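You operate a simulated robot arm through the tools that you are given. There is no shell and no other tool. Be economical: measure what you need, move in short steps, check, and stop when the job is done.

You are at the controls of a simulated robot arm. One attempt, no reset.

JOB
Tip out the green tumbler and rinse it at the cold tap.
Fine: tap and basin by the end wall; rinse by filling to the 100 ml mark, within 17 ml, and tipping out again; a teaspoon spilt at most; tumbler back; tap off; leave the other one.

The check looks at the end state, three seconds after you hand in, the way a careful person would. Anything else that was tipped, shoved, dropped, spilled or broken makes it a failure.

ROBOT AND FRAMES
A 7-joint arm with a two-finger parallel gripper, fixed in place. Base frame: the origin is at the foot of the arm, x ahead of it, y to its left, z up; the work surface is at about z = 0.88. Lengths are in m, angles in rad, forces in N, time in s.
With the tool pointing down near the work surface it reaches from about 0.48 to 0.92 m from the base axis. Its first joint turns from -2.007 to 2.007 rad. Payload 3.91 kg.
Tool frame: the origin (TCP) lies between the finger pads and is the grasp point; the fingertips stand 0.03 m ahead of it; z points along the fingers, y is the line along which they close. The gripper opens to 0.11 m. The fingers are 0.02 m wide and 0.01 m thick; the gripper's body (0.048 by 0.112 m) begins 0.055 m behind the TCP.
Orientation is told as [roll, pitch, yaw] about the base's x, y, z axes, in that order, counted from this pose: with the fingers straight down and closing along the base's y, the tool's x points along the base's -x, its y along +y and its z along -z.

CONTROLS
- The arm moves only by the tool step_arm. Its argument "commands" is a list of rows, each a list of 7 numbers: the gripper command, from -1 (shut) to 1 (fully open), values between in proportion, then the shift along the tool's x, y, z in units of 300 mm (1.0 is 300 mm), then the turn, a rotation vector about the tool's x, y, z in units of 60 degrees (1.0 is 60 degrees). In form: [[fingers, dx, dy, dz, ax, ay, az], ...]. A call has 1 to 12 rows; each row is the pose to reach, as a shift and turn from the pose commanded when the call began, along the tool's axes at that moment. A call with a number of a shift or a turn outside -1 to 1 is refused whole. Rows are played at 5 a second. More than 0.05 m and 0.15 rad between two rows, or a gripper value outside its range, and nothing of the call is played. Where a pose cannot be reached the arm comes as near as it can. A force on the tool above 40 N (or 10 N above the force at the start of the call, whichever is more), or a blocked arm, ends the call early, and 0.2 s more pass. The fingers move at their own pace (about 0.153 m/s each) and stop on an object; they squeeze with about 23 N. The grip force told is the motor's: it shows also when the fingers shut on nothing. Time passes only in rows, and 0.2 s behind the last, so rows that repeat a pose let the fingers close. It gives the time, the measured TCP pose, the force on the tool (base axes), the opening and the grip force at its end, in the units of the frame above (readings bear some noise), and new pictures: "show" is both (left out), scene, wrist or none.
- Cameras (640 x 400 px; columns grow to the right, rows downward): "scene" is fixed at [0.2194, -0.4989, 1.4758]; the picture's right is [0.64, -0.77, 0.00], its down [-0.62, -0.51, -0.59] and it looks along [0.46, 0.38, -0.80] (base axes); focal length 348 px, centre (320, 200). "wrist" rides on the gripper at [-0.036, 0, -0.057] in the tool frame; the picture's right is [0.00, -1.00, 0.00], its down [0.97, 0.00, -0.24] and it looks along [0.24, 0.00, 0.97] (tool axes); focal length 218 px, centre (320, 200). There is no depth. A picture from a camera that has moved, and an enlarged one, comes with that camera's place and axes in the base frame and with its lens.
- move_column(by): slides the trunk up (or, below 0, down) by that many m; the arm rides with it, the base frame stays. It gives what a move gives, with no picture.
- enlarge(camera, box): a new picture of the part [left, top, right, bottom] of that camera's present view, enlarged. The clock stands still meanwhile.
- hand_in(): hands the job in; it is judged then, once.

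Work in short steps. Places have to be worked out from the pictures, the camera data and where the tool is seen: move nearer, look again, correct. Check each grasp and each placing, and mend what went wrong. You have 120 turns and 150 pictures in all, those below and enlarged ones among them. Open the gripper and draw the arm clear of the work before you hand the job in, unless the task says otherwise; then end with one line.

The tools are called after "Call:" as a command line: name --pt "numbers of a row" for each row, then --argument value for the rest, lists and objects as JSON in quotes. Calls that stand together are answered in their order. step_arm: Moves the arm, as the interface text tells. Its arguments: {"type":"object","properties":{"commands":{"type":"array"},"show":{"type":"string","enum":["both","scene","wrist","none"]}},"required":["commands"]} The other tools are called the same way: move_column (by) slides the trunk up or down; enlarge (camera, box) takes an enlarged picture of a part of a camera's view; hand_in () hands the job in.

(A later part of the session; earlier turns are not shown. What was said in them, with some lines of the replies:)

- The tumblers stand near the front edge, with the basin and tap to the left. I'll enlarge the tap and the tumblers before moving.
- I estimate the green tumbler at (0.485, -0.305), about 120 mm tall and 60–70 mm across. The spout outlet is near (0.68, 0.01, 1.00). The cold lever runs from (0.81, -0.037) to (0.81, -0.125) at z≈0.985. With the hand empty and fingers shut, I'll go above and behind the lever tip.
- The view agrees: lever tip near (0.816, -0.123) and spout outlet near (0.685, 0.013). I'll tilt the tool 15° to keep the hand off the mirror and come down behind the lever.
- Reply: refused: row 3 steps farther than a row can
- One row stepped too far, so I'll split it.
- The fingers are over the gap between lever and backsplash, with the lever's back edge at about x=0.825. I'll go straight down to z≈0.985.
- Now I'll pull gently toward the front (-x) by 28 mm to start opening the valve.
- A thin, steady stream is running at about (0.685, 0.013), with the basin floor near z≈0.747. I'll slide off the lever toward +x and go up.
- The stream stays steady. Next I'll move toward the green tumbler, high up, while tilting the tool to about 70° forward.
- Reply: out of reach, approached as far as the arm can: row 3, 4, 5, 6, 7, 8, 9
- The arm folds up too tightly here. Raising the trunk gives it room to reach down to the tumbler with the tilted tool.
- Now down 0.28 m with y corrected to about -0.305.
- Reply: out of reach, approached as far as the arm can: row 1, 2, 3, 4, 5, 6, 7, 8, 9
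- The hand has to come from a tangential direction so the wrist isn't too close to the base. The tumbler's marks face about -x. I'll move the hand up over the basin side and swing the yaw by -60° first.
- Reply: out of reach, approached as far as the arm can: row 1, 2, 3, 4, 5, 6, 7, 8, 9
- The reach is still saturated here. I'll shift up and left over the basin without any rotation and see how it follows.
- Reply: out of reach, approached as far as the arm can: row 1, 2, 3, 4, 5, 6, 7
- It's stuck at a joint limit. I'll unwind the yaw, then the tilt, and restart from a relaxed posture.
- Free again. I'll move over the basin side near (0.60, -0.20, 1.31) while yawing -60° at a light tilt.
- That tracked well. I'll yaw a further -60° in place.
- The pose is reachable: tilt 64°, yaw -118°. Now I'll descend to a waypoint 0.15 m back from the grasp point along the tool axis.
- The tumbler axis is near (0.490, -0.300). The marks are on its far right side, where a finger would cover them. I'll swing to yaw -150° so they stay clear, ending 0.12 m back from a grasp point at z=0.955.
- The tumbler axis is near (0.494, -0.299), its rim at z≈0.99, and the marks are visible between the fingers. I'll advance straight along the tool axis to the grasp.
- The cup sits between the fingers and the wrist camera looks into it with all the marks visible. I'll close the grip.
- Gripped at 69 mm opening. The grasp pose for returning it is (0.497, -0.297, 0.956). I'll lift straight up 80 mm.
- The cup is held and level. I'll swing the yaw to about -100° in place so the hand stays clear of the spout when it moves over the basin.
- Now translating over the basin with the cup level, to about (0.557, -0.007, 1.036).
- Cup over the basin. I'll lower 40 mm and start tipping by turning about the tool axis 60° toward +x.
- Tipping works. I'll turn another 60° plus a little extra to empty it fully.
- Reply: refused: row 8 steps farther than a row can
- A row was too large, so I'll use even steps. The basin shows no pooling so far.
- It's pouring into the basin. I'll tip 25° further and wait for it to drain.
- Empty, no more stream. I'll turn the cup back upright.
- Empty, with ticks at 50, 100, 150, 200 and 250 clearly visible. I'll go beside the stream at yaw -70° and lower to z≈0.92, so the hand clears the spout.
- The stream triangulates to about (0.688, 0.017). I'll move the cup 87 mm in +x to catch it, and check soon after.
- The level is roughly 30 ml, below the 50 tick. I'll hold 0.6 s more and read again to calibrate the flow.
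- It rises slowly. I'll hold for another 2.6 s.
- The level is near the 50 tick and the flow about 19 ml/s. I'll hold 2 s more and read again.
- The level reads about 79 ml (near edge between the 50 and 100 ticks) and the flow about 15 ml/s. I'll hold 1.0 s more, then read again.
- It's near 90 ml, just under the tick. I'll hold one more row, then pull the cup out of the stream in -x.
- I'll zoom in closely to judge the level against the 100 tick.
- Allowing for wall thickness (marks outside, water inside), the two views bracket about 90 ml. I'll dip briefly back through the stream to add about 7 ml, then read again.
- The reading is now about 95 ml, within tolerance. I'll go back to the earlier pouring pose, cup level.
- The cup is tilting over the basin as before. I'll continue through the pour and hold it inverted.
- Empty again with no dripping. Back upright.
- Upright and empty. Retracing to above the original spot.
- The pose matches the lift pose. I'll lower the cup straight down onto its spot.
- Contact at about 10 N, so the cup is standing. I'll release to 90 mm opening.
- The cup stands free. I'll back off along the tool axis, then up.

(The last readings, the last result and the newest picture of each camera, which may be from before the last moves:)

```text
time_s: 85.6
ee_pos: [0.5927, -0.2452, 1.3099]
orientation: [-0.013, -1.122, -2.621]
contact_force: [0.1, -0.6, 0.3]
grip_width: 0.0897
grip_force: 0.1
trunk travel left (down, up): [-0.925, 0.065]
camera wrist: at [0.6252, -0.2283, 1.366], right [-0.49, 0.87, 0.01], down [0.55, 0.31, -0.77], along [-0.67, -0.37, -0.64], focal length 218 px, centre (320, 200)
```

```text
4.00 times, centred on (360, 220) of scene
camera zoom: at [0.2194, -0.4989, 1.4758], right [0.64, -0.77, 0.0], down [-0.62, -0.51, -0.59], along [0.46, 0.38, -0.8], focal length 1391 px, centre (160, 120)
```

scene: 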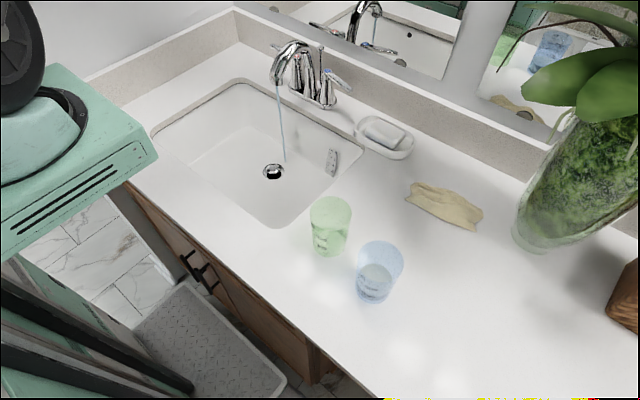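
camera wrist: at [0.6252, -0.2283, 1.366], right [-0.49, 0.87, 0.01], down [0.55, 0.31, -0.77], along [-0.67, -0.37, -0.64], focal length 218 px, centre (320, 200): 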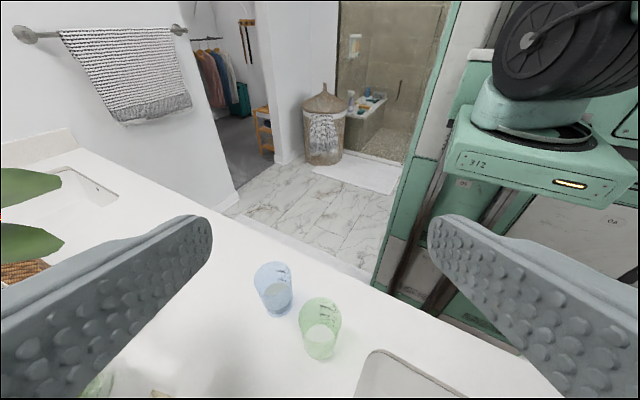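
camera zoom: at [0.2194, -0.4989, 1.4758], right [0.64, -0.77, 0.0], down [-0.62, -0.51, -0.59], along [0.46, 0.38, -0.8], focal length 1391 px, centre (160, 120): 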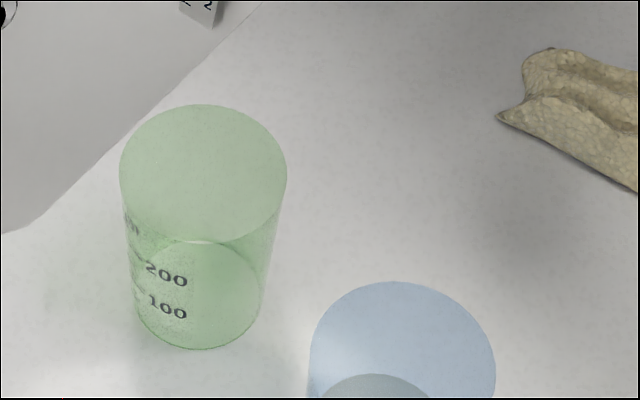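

The tumbler is back, upright, and the counter is dry. I'll unwind the tilt and then the yaw, closing the fingers.

Call:
step_arm --pt "-1 0 0 0 0 0.12 0" --pt "-1 0 0 0 0 0.24 0" --pt "-1 0 0 0 0 0.36 0" --pt "-1 0 0 0 0 0.48 0" --pt "-1 0 0 0 0 0.6 0" --pt "-1 0 0 0 0 0.72 0" --pt "-1 0 0 0 0 0.76 0" --pt "-1 0 0 0 0 0.76 0" --show "none"

Call:
step_arm --pt "-1 0 0 0 -0.042 0 -0.118" --pt "-1 0 0 0 -0.083 0 -0.236" --pt "-1 0 0 0 -0.125 0 -0.354" --pt "-1 0 0 0 -0.167 0 -0.472" --pt "-1 0 0 0 -0.208 0 -0.589" --pt "-1 0 0 0 -0.25 0 -0.707" --pt "-1 0 0 0 -0.291 0 -0.825" --pt "-1 0 0 0 -0.333 0 -0.943" --show "none"

Call:
step_arm --pt "-1 0 0 0 -0.042 0 -0.118" --pt "-1 0 0 0 -0.083 0 -0.236" --pt "-1 0 0 0 -0.125 0 -0.354" --pt "-1 0 0 0 -0.167 0 -0.472" --pt "-1 0 0 0 -0.208 0 -0.589" --pt "-1 0 0 0 -0.25 0 -0.707" --pt "-1 0 0 0 -0.291 0 -0.825" --pt "-1 0 0 0 -0.333 0 -0.943" --show "none"

Call:
step_arm --pt "-1 0 0 0 -0.042 0 -0.118" --pt "-1 0 0 0 -0.083 0 -0.236" --pt "-1 0 0 0 -0.125 0 -0.354" --pt "-1 0 0 0 -0.167 0 -0.472" --pt "-1 0 0 0 -0.167 0 -0.472" --show "none"

```text
time_s: 87.4
ee_pos: [0.5927, -0.2462, 1.3089]
orientation: [-0.005, -0.324, -2.632]
contact_force: [0.7, 0.4, -0.5]
grip_width: 0.0
grip_force: 23.2
trunk travel left (down, up): [-0.925, 0.065]
```

```text
time_s: 89.2
ee_pos: [0.5935, -0.2452, 1.3095]
orientation: [0.009, -0.328, -1.586]
contact_force: [0.2, -0.3, -0.6]
grip_width: 0.0001
grip_force: 22.8
trunk travel left (down, up): [-0.925, 0.065]
```

```text
time_s: 91.0
ee_pos: [0.5938, -0.2452, 1.3103]
orientation: [0.014, -0.342, -0.539]
contact_force: [-1.0, 0.5, 0.7]
grip_width: 0.0
grip_force: 22.9
trunk travel left (down, up): [-0.925, 0.065]
```

```text
time_s: 92.2
ee_pos: [0.5937, -0.2447, 1.3088]
orientation: [0.013, -0.35, -0.014]
contact_force: [-0.2, 0.2, 0.0]
grip_width: 0.0
grip_force: 22.9
trunk travel left (down, up): [-0.925, 0.065]
```

Oriented again. Moving to a spot in front of the lever, above the basin edge, at about (0.745, -0.11, 1.10).

Call:
step_arm --pt "-1 -0.029 0.056 0.104 0 0 0" --pt "-1 -0.058 0.113 0.208 0 0 0" --pt "-1 -0.087 0.169 0.311 0 0 0" --pt "-1 -0.117 0.225 0.415 0 0 0" --pt "-1 -0.146 0.281 0.519 0 0 0" --pt "-1 -0.175 0.338 0.623 0 0 0" --pt "-1 -0.204 0.394 0.726 0 0 0" --pt "-1 -0.233 0.45 0.83 0 0 0" --pt "-1 -0.233 0.45 0.83 0 0 0"

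Call:
enlarge --camera "scene" --box '[270, 30, 390, 120]'

```text
time_s: 94.2
ee_pos: [0.7452, -0.1089, 1.1003]
orientation: [0.011, -0.348, -0.018]
contact_force: [-1.2, 0.6, -0.7]
grip_width: 0.0
grip_force: 22.9
trunk travel left (down, up): [-0.925, 0.065]
camera wrist: at [0.7604, -0.1106, 1.1664], right [-0.01, -1.0, -0.01], down [-0.99, 0.01, -0.11], along [0.11, 0.01, -0.99], focal length 218 px, centre (320, 200)
```

scene: 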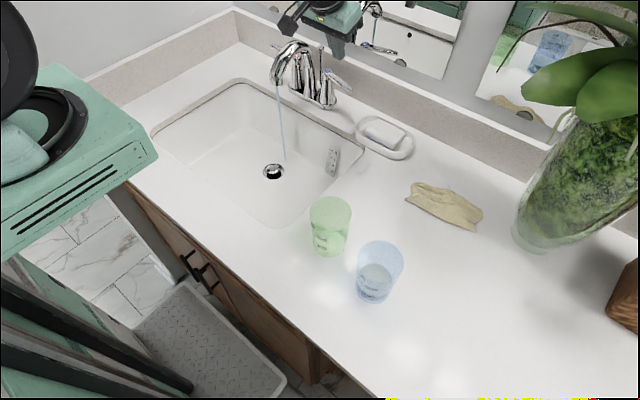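
wrist: 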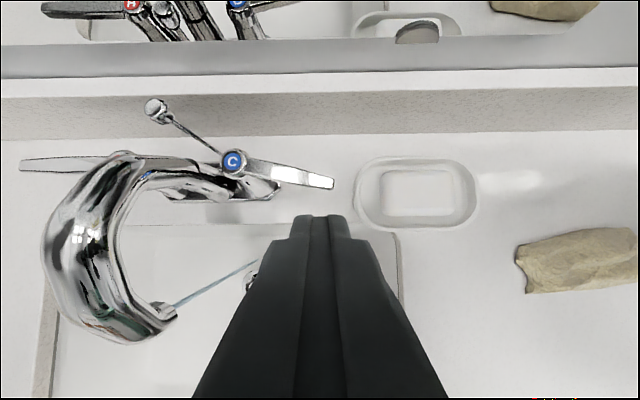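

```text
4.44 times, centred on (330, 75) of scene
camera zoom: at [0.2194, -0.4989, 1.4758], right [0.64, -0.77, 0.0], down [-0.62, -0.51, -0.59], along [0.46, 0.38, -0.8], focal length 1545 px, centre (276, 756)
```

zoom: 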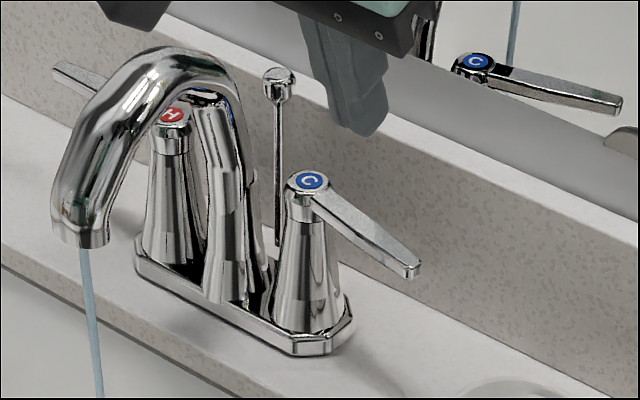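

The lever tip is at (0.795, -0.12), open about 13°. I'll descend to its level in front of it.

Call:
step_arm --pt "-1 0.033 0 0.09 0 0 0" --pt "-1 0.066 0 0.18 0 0 0" --pt "-1 0.098 0 0.27 0 0 0" --pt "-1 0.131 0 0.36 0 0 0" --pt "-1 0.131 0 0.36 0 0 0"

```text
time_s: 95.4
ee_pos: [0.7457, -0.1075, 0.9856]
orientation: [0.012, -0.349, -0.018]
contact_force: [1.0, -0.4, 0.4]
grip_width: 0.0004
grip_force: 23.2
trunk travel left (down, up): [-0.925, 0.065]
camera wrist: at [0.7602, -0.1097, 1.0515], right [-0.01, -1.0, -0.01], down [-0.99, 0.01, -0.11], along [0.11, 0.01, -0.99], focal length 218 px, centre (320, 200)
```

scene: 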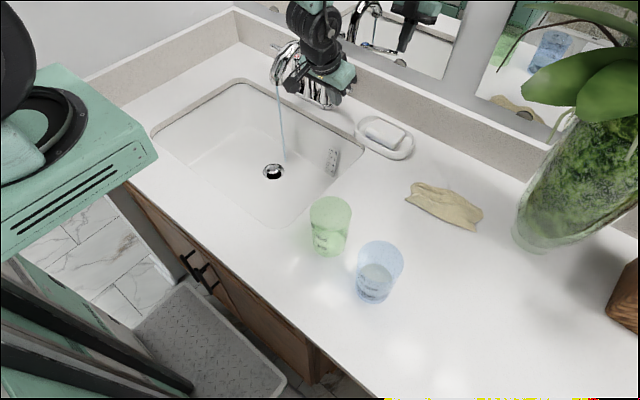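
wrist: 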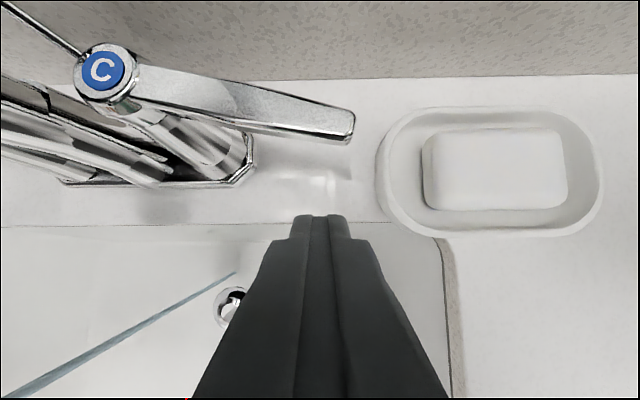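

The finger is directly in front of the lever tip. I'll push slowly toward +x.

Call:
step_arm --pt "-1 -0.047 0 0.017 0 0 0" --pt "-1 -0.094 0 0.034 0 0 0" --pt "-1 -0.12 0 0.044 0 0 0" --pt "-1 -0.14 0 0.051 0 0 0" --pt "-1 -0.155 0 0.0565 0 0 0" --pt "-1 -0.155 0 0.0565 0 0 0"

Call:
enlarge --camera "scene" --box '[230, 40, 350, 180]'

```text
time_s: 96.8
ee_pos: [0.7909, -0.1092, 0.9848]
orientation: [0.013, -0.344, -0.017]
contact_force: [-15.7, -0.5, -3.2]
grip_width: 0.0
grip_force: 23.1
trunk travel left (down, up): [-0.925, 0.065]
camera wrist: at [0.8072, -0.1104, 1.0506], right [-0.01, -1.0, -0.01], down [-0.99, 0.01, -0.1], along [0.1, 0.01, -0.99], focal length 218 px, centre (320, 200)
```

scene: 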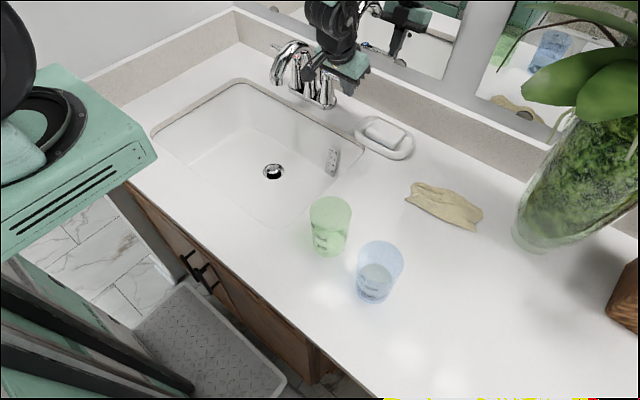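
wrist: 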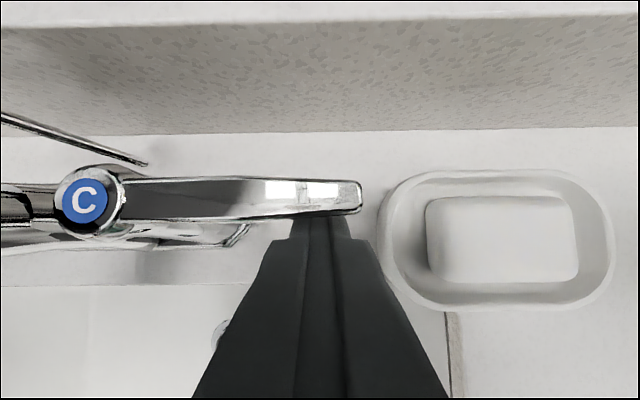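

```text
2.86 times, centred on (290, 110) of scene
camera zoom: at [0.2194, -0.4989, 1.4758], right [0.64, -0.77, 0.0], down [-0.62, -0.51, -0.59], along [0.46, 0.38, -0.8], focal length 993 px, centre (406, 457)
```

zoom: 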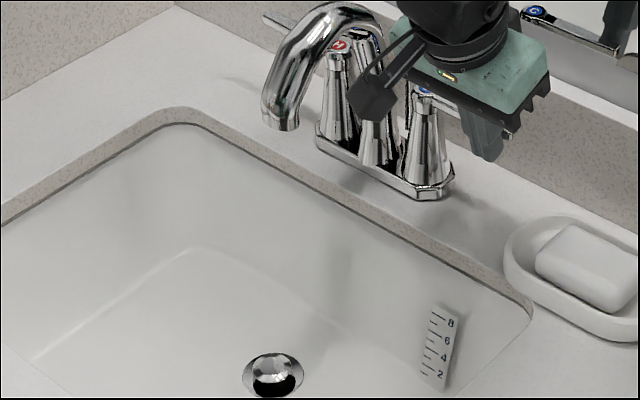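

The stream has stopped and the lever is against its stop. I'll back off and rise clear.

Call:
step_arm --pt "-1 0.06 0 -0.022 0 0 0" --pt "-1 0.12 0 -0.044 0 0 0" --pt "-1 0.07 0 -0.18 0 0 0" --pt "-1 0.02 0 -0.32 0 0 0" --pt "-1 -0.03 0 -0.46 0 0 0" --pt "-1 -0.08 0 -0.6 0 0 0" --pt "-1 -0.1 0 -0.7 0 0 0" --pt "-1 0.04 0 -0.75 0 0 0" --pt "-1 0.18 0 -0.8 0 0 0" --pt "-1 0.32 0 -0.85 0 0 0" --pt "0 0.46 0 -0.9 0 0 0" --pt "1 0.46 0 -0.9 0 0 0"

Call:
enlarge --camera "scene" --box '[230, 30, 370, 180]'

Call:
enlarge --camera "scene" --box '[280, 170, 440, 310]'

```text
time_s: 99.4
ee_pos: [0.5717, -0.109, 1.1919]
orientation: [0.011, -0.35, -0.017]
contact_force: [-0.8, 1.0, 0.4]
grip_width: 0.1102
grip_force: 0.0
trunk travel left (down, up): [-0.925, 0.065]
camera wrist: at [0.586, -0.1106, 1.2578], right [-0.01, -1.0, -0.01], down [-0.99, 0.01, -0.11], along [0.11, 0.01, -0.99], focal length 218 px, centre (320, 200)
```

scene: 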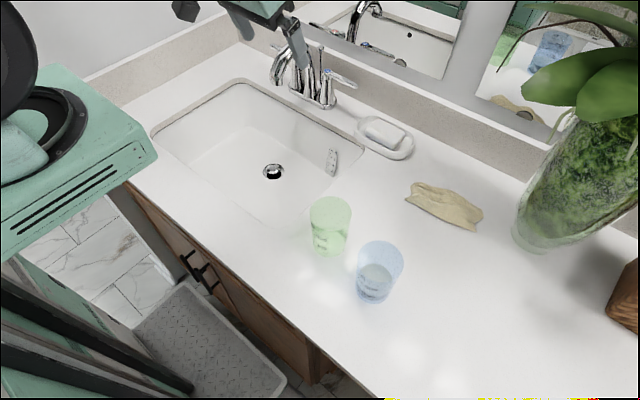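
wrist: 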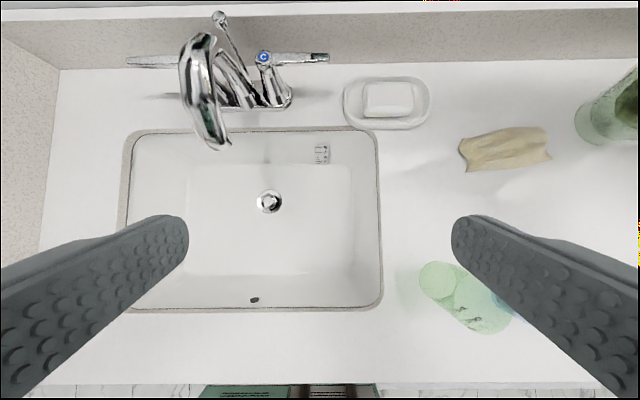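

```text
2.67 times, centred on (300, 105) of scene
camera zoom: at [0.2194, -0.4989, 1.4758], right [0.64, -0.77, 0.0], down [-0.62, -0.51, -0.59], along [0.46, 0.38, -0.8], focal length 927 px, centre (373, 453)
```

zoom: 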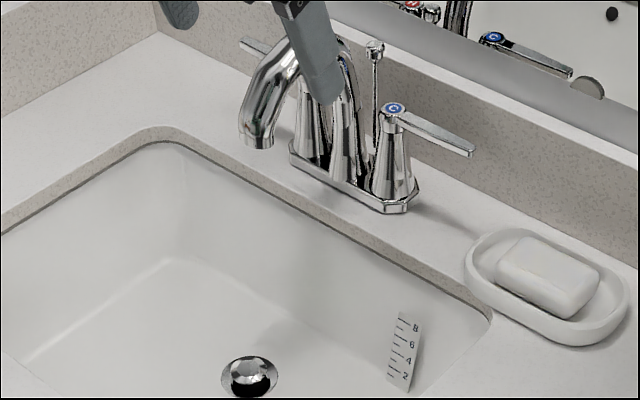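

```text
2.86 times, centred on (360, 240) of scene
camera zoom: at [0.2194, -0.4989, 1.4758], right [0.64, -0.77, 0.0], down [-0.62, -0.51, -0.59], along [0.46, 0.38, -0.8], focal length 993 px, centre (206, 86)
```

zoom: 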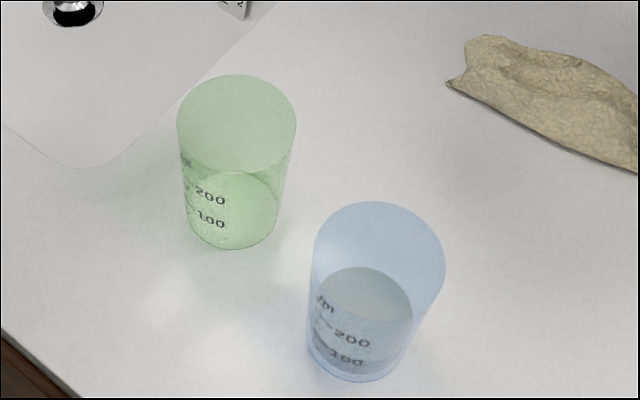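

The tap is off, the green tumbler is empty and back on its spot, and the blue one is untouched. The counter is dry, the gripper is open and the arm is clear, so I'm handing in.

Call:
hand_in

```text
The job is handed in.
```

I tipped out the green tumbler, rinsed it with about 95 ml of cold water read against the 100 ml mark, and tipped it out again into the basin. It is back on its spot, the tap is off, no spill showed on the counter, and the blue tumbler was left alone.
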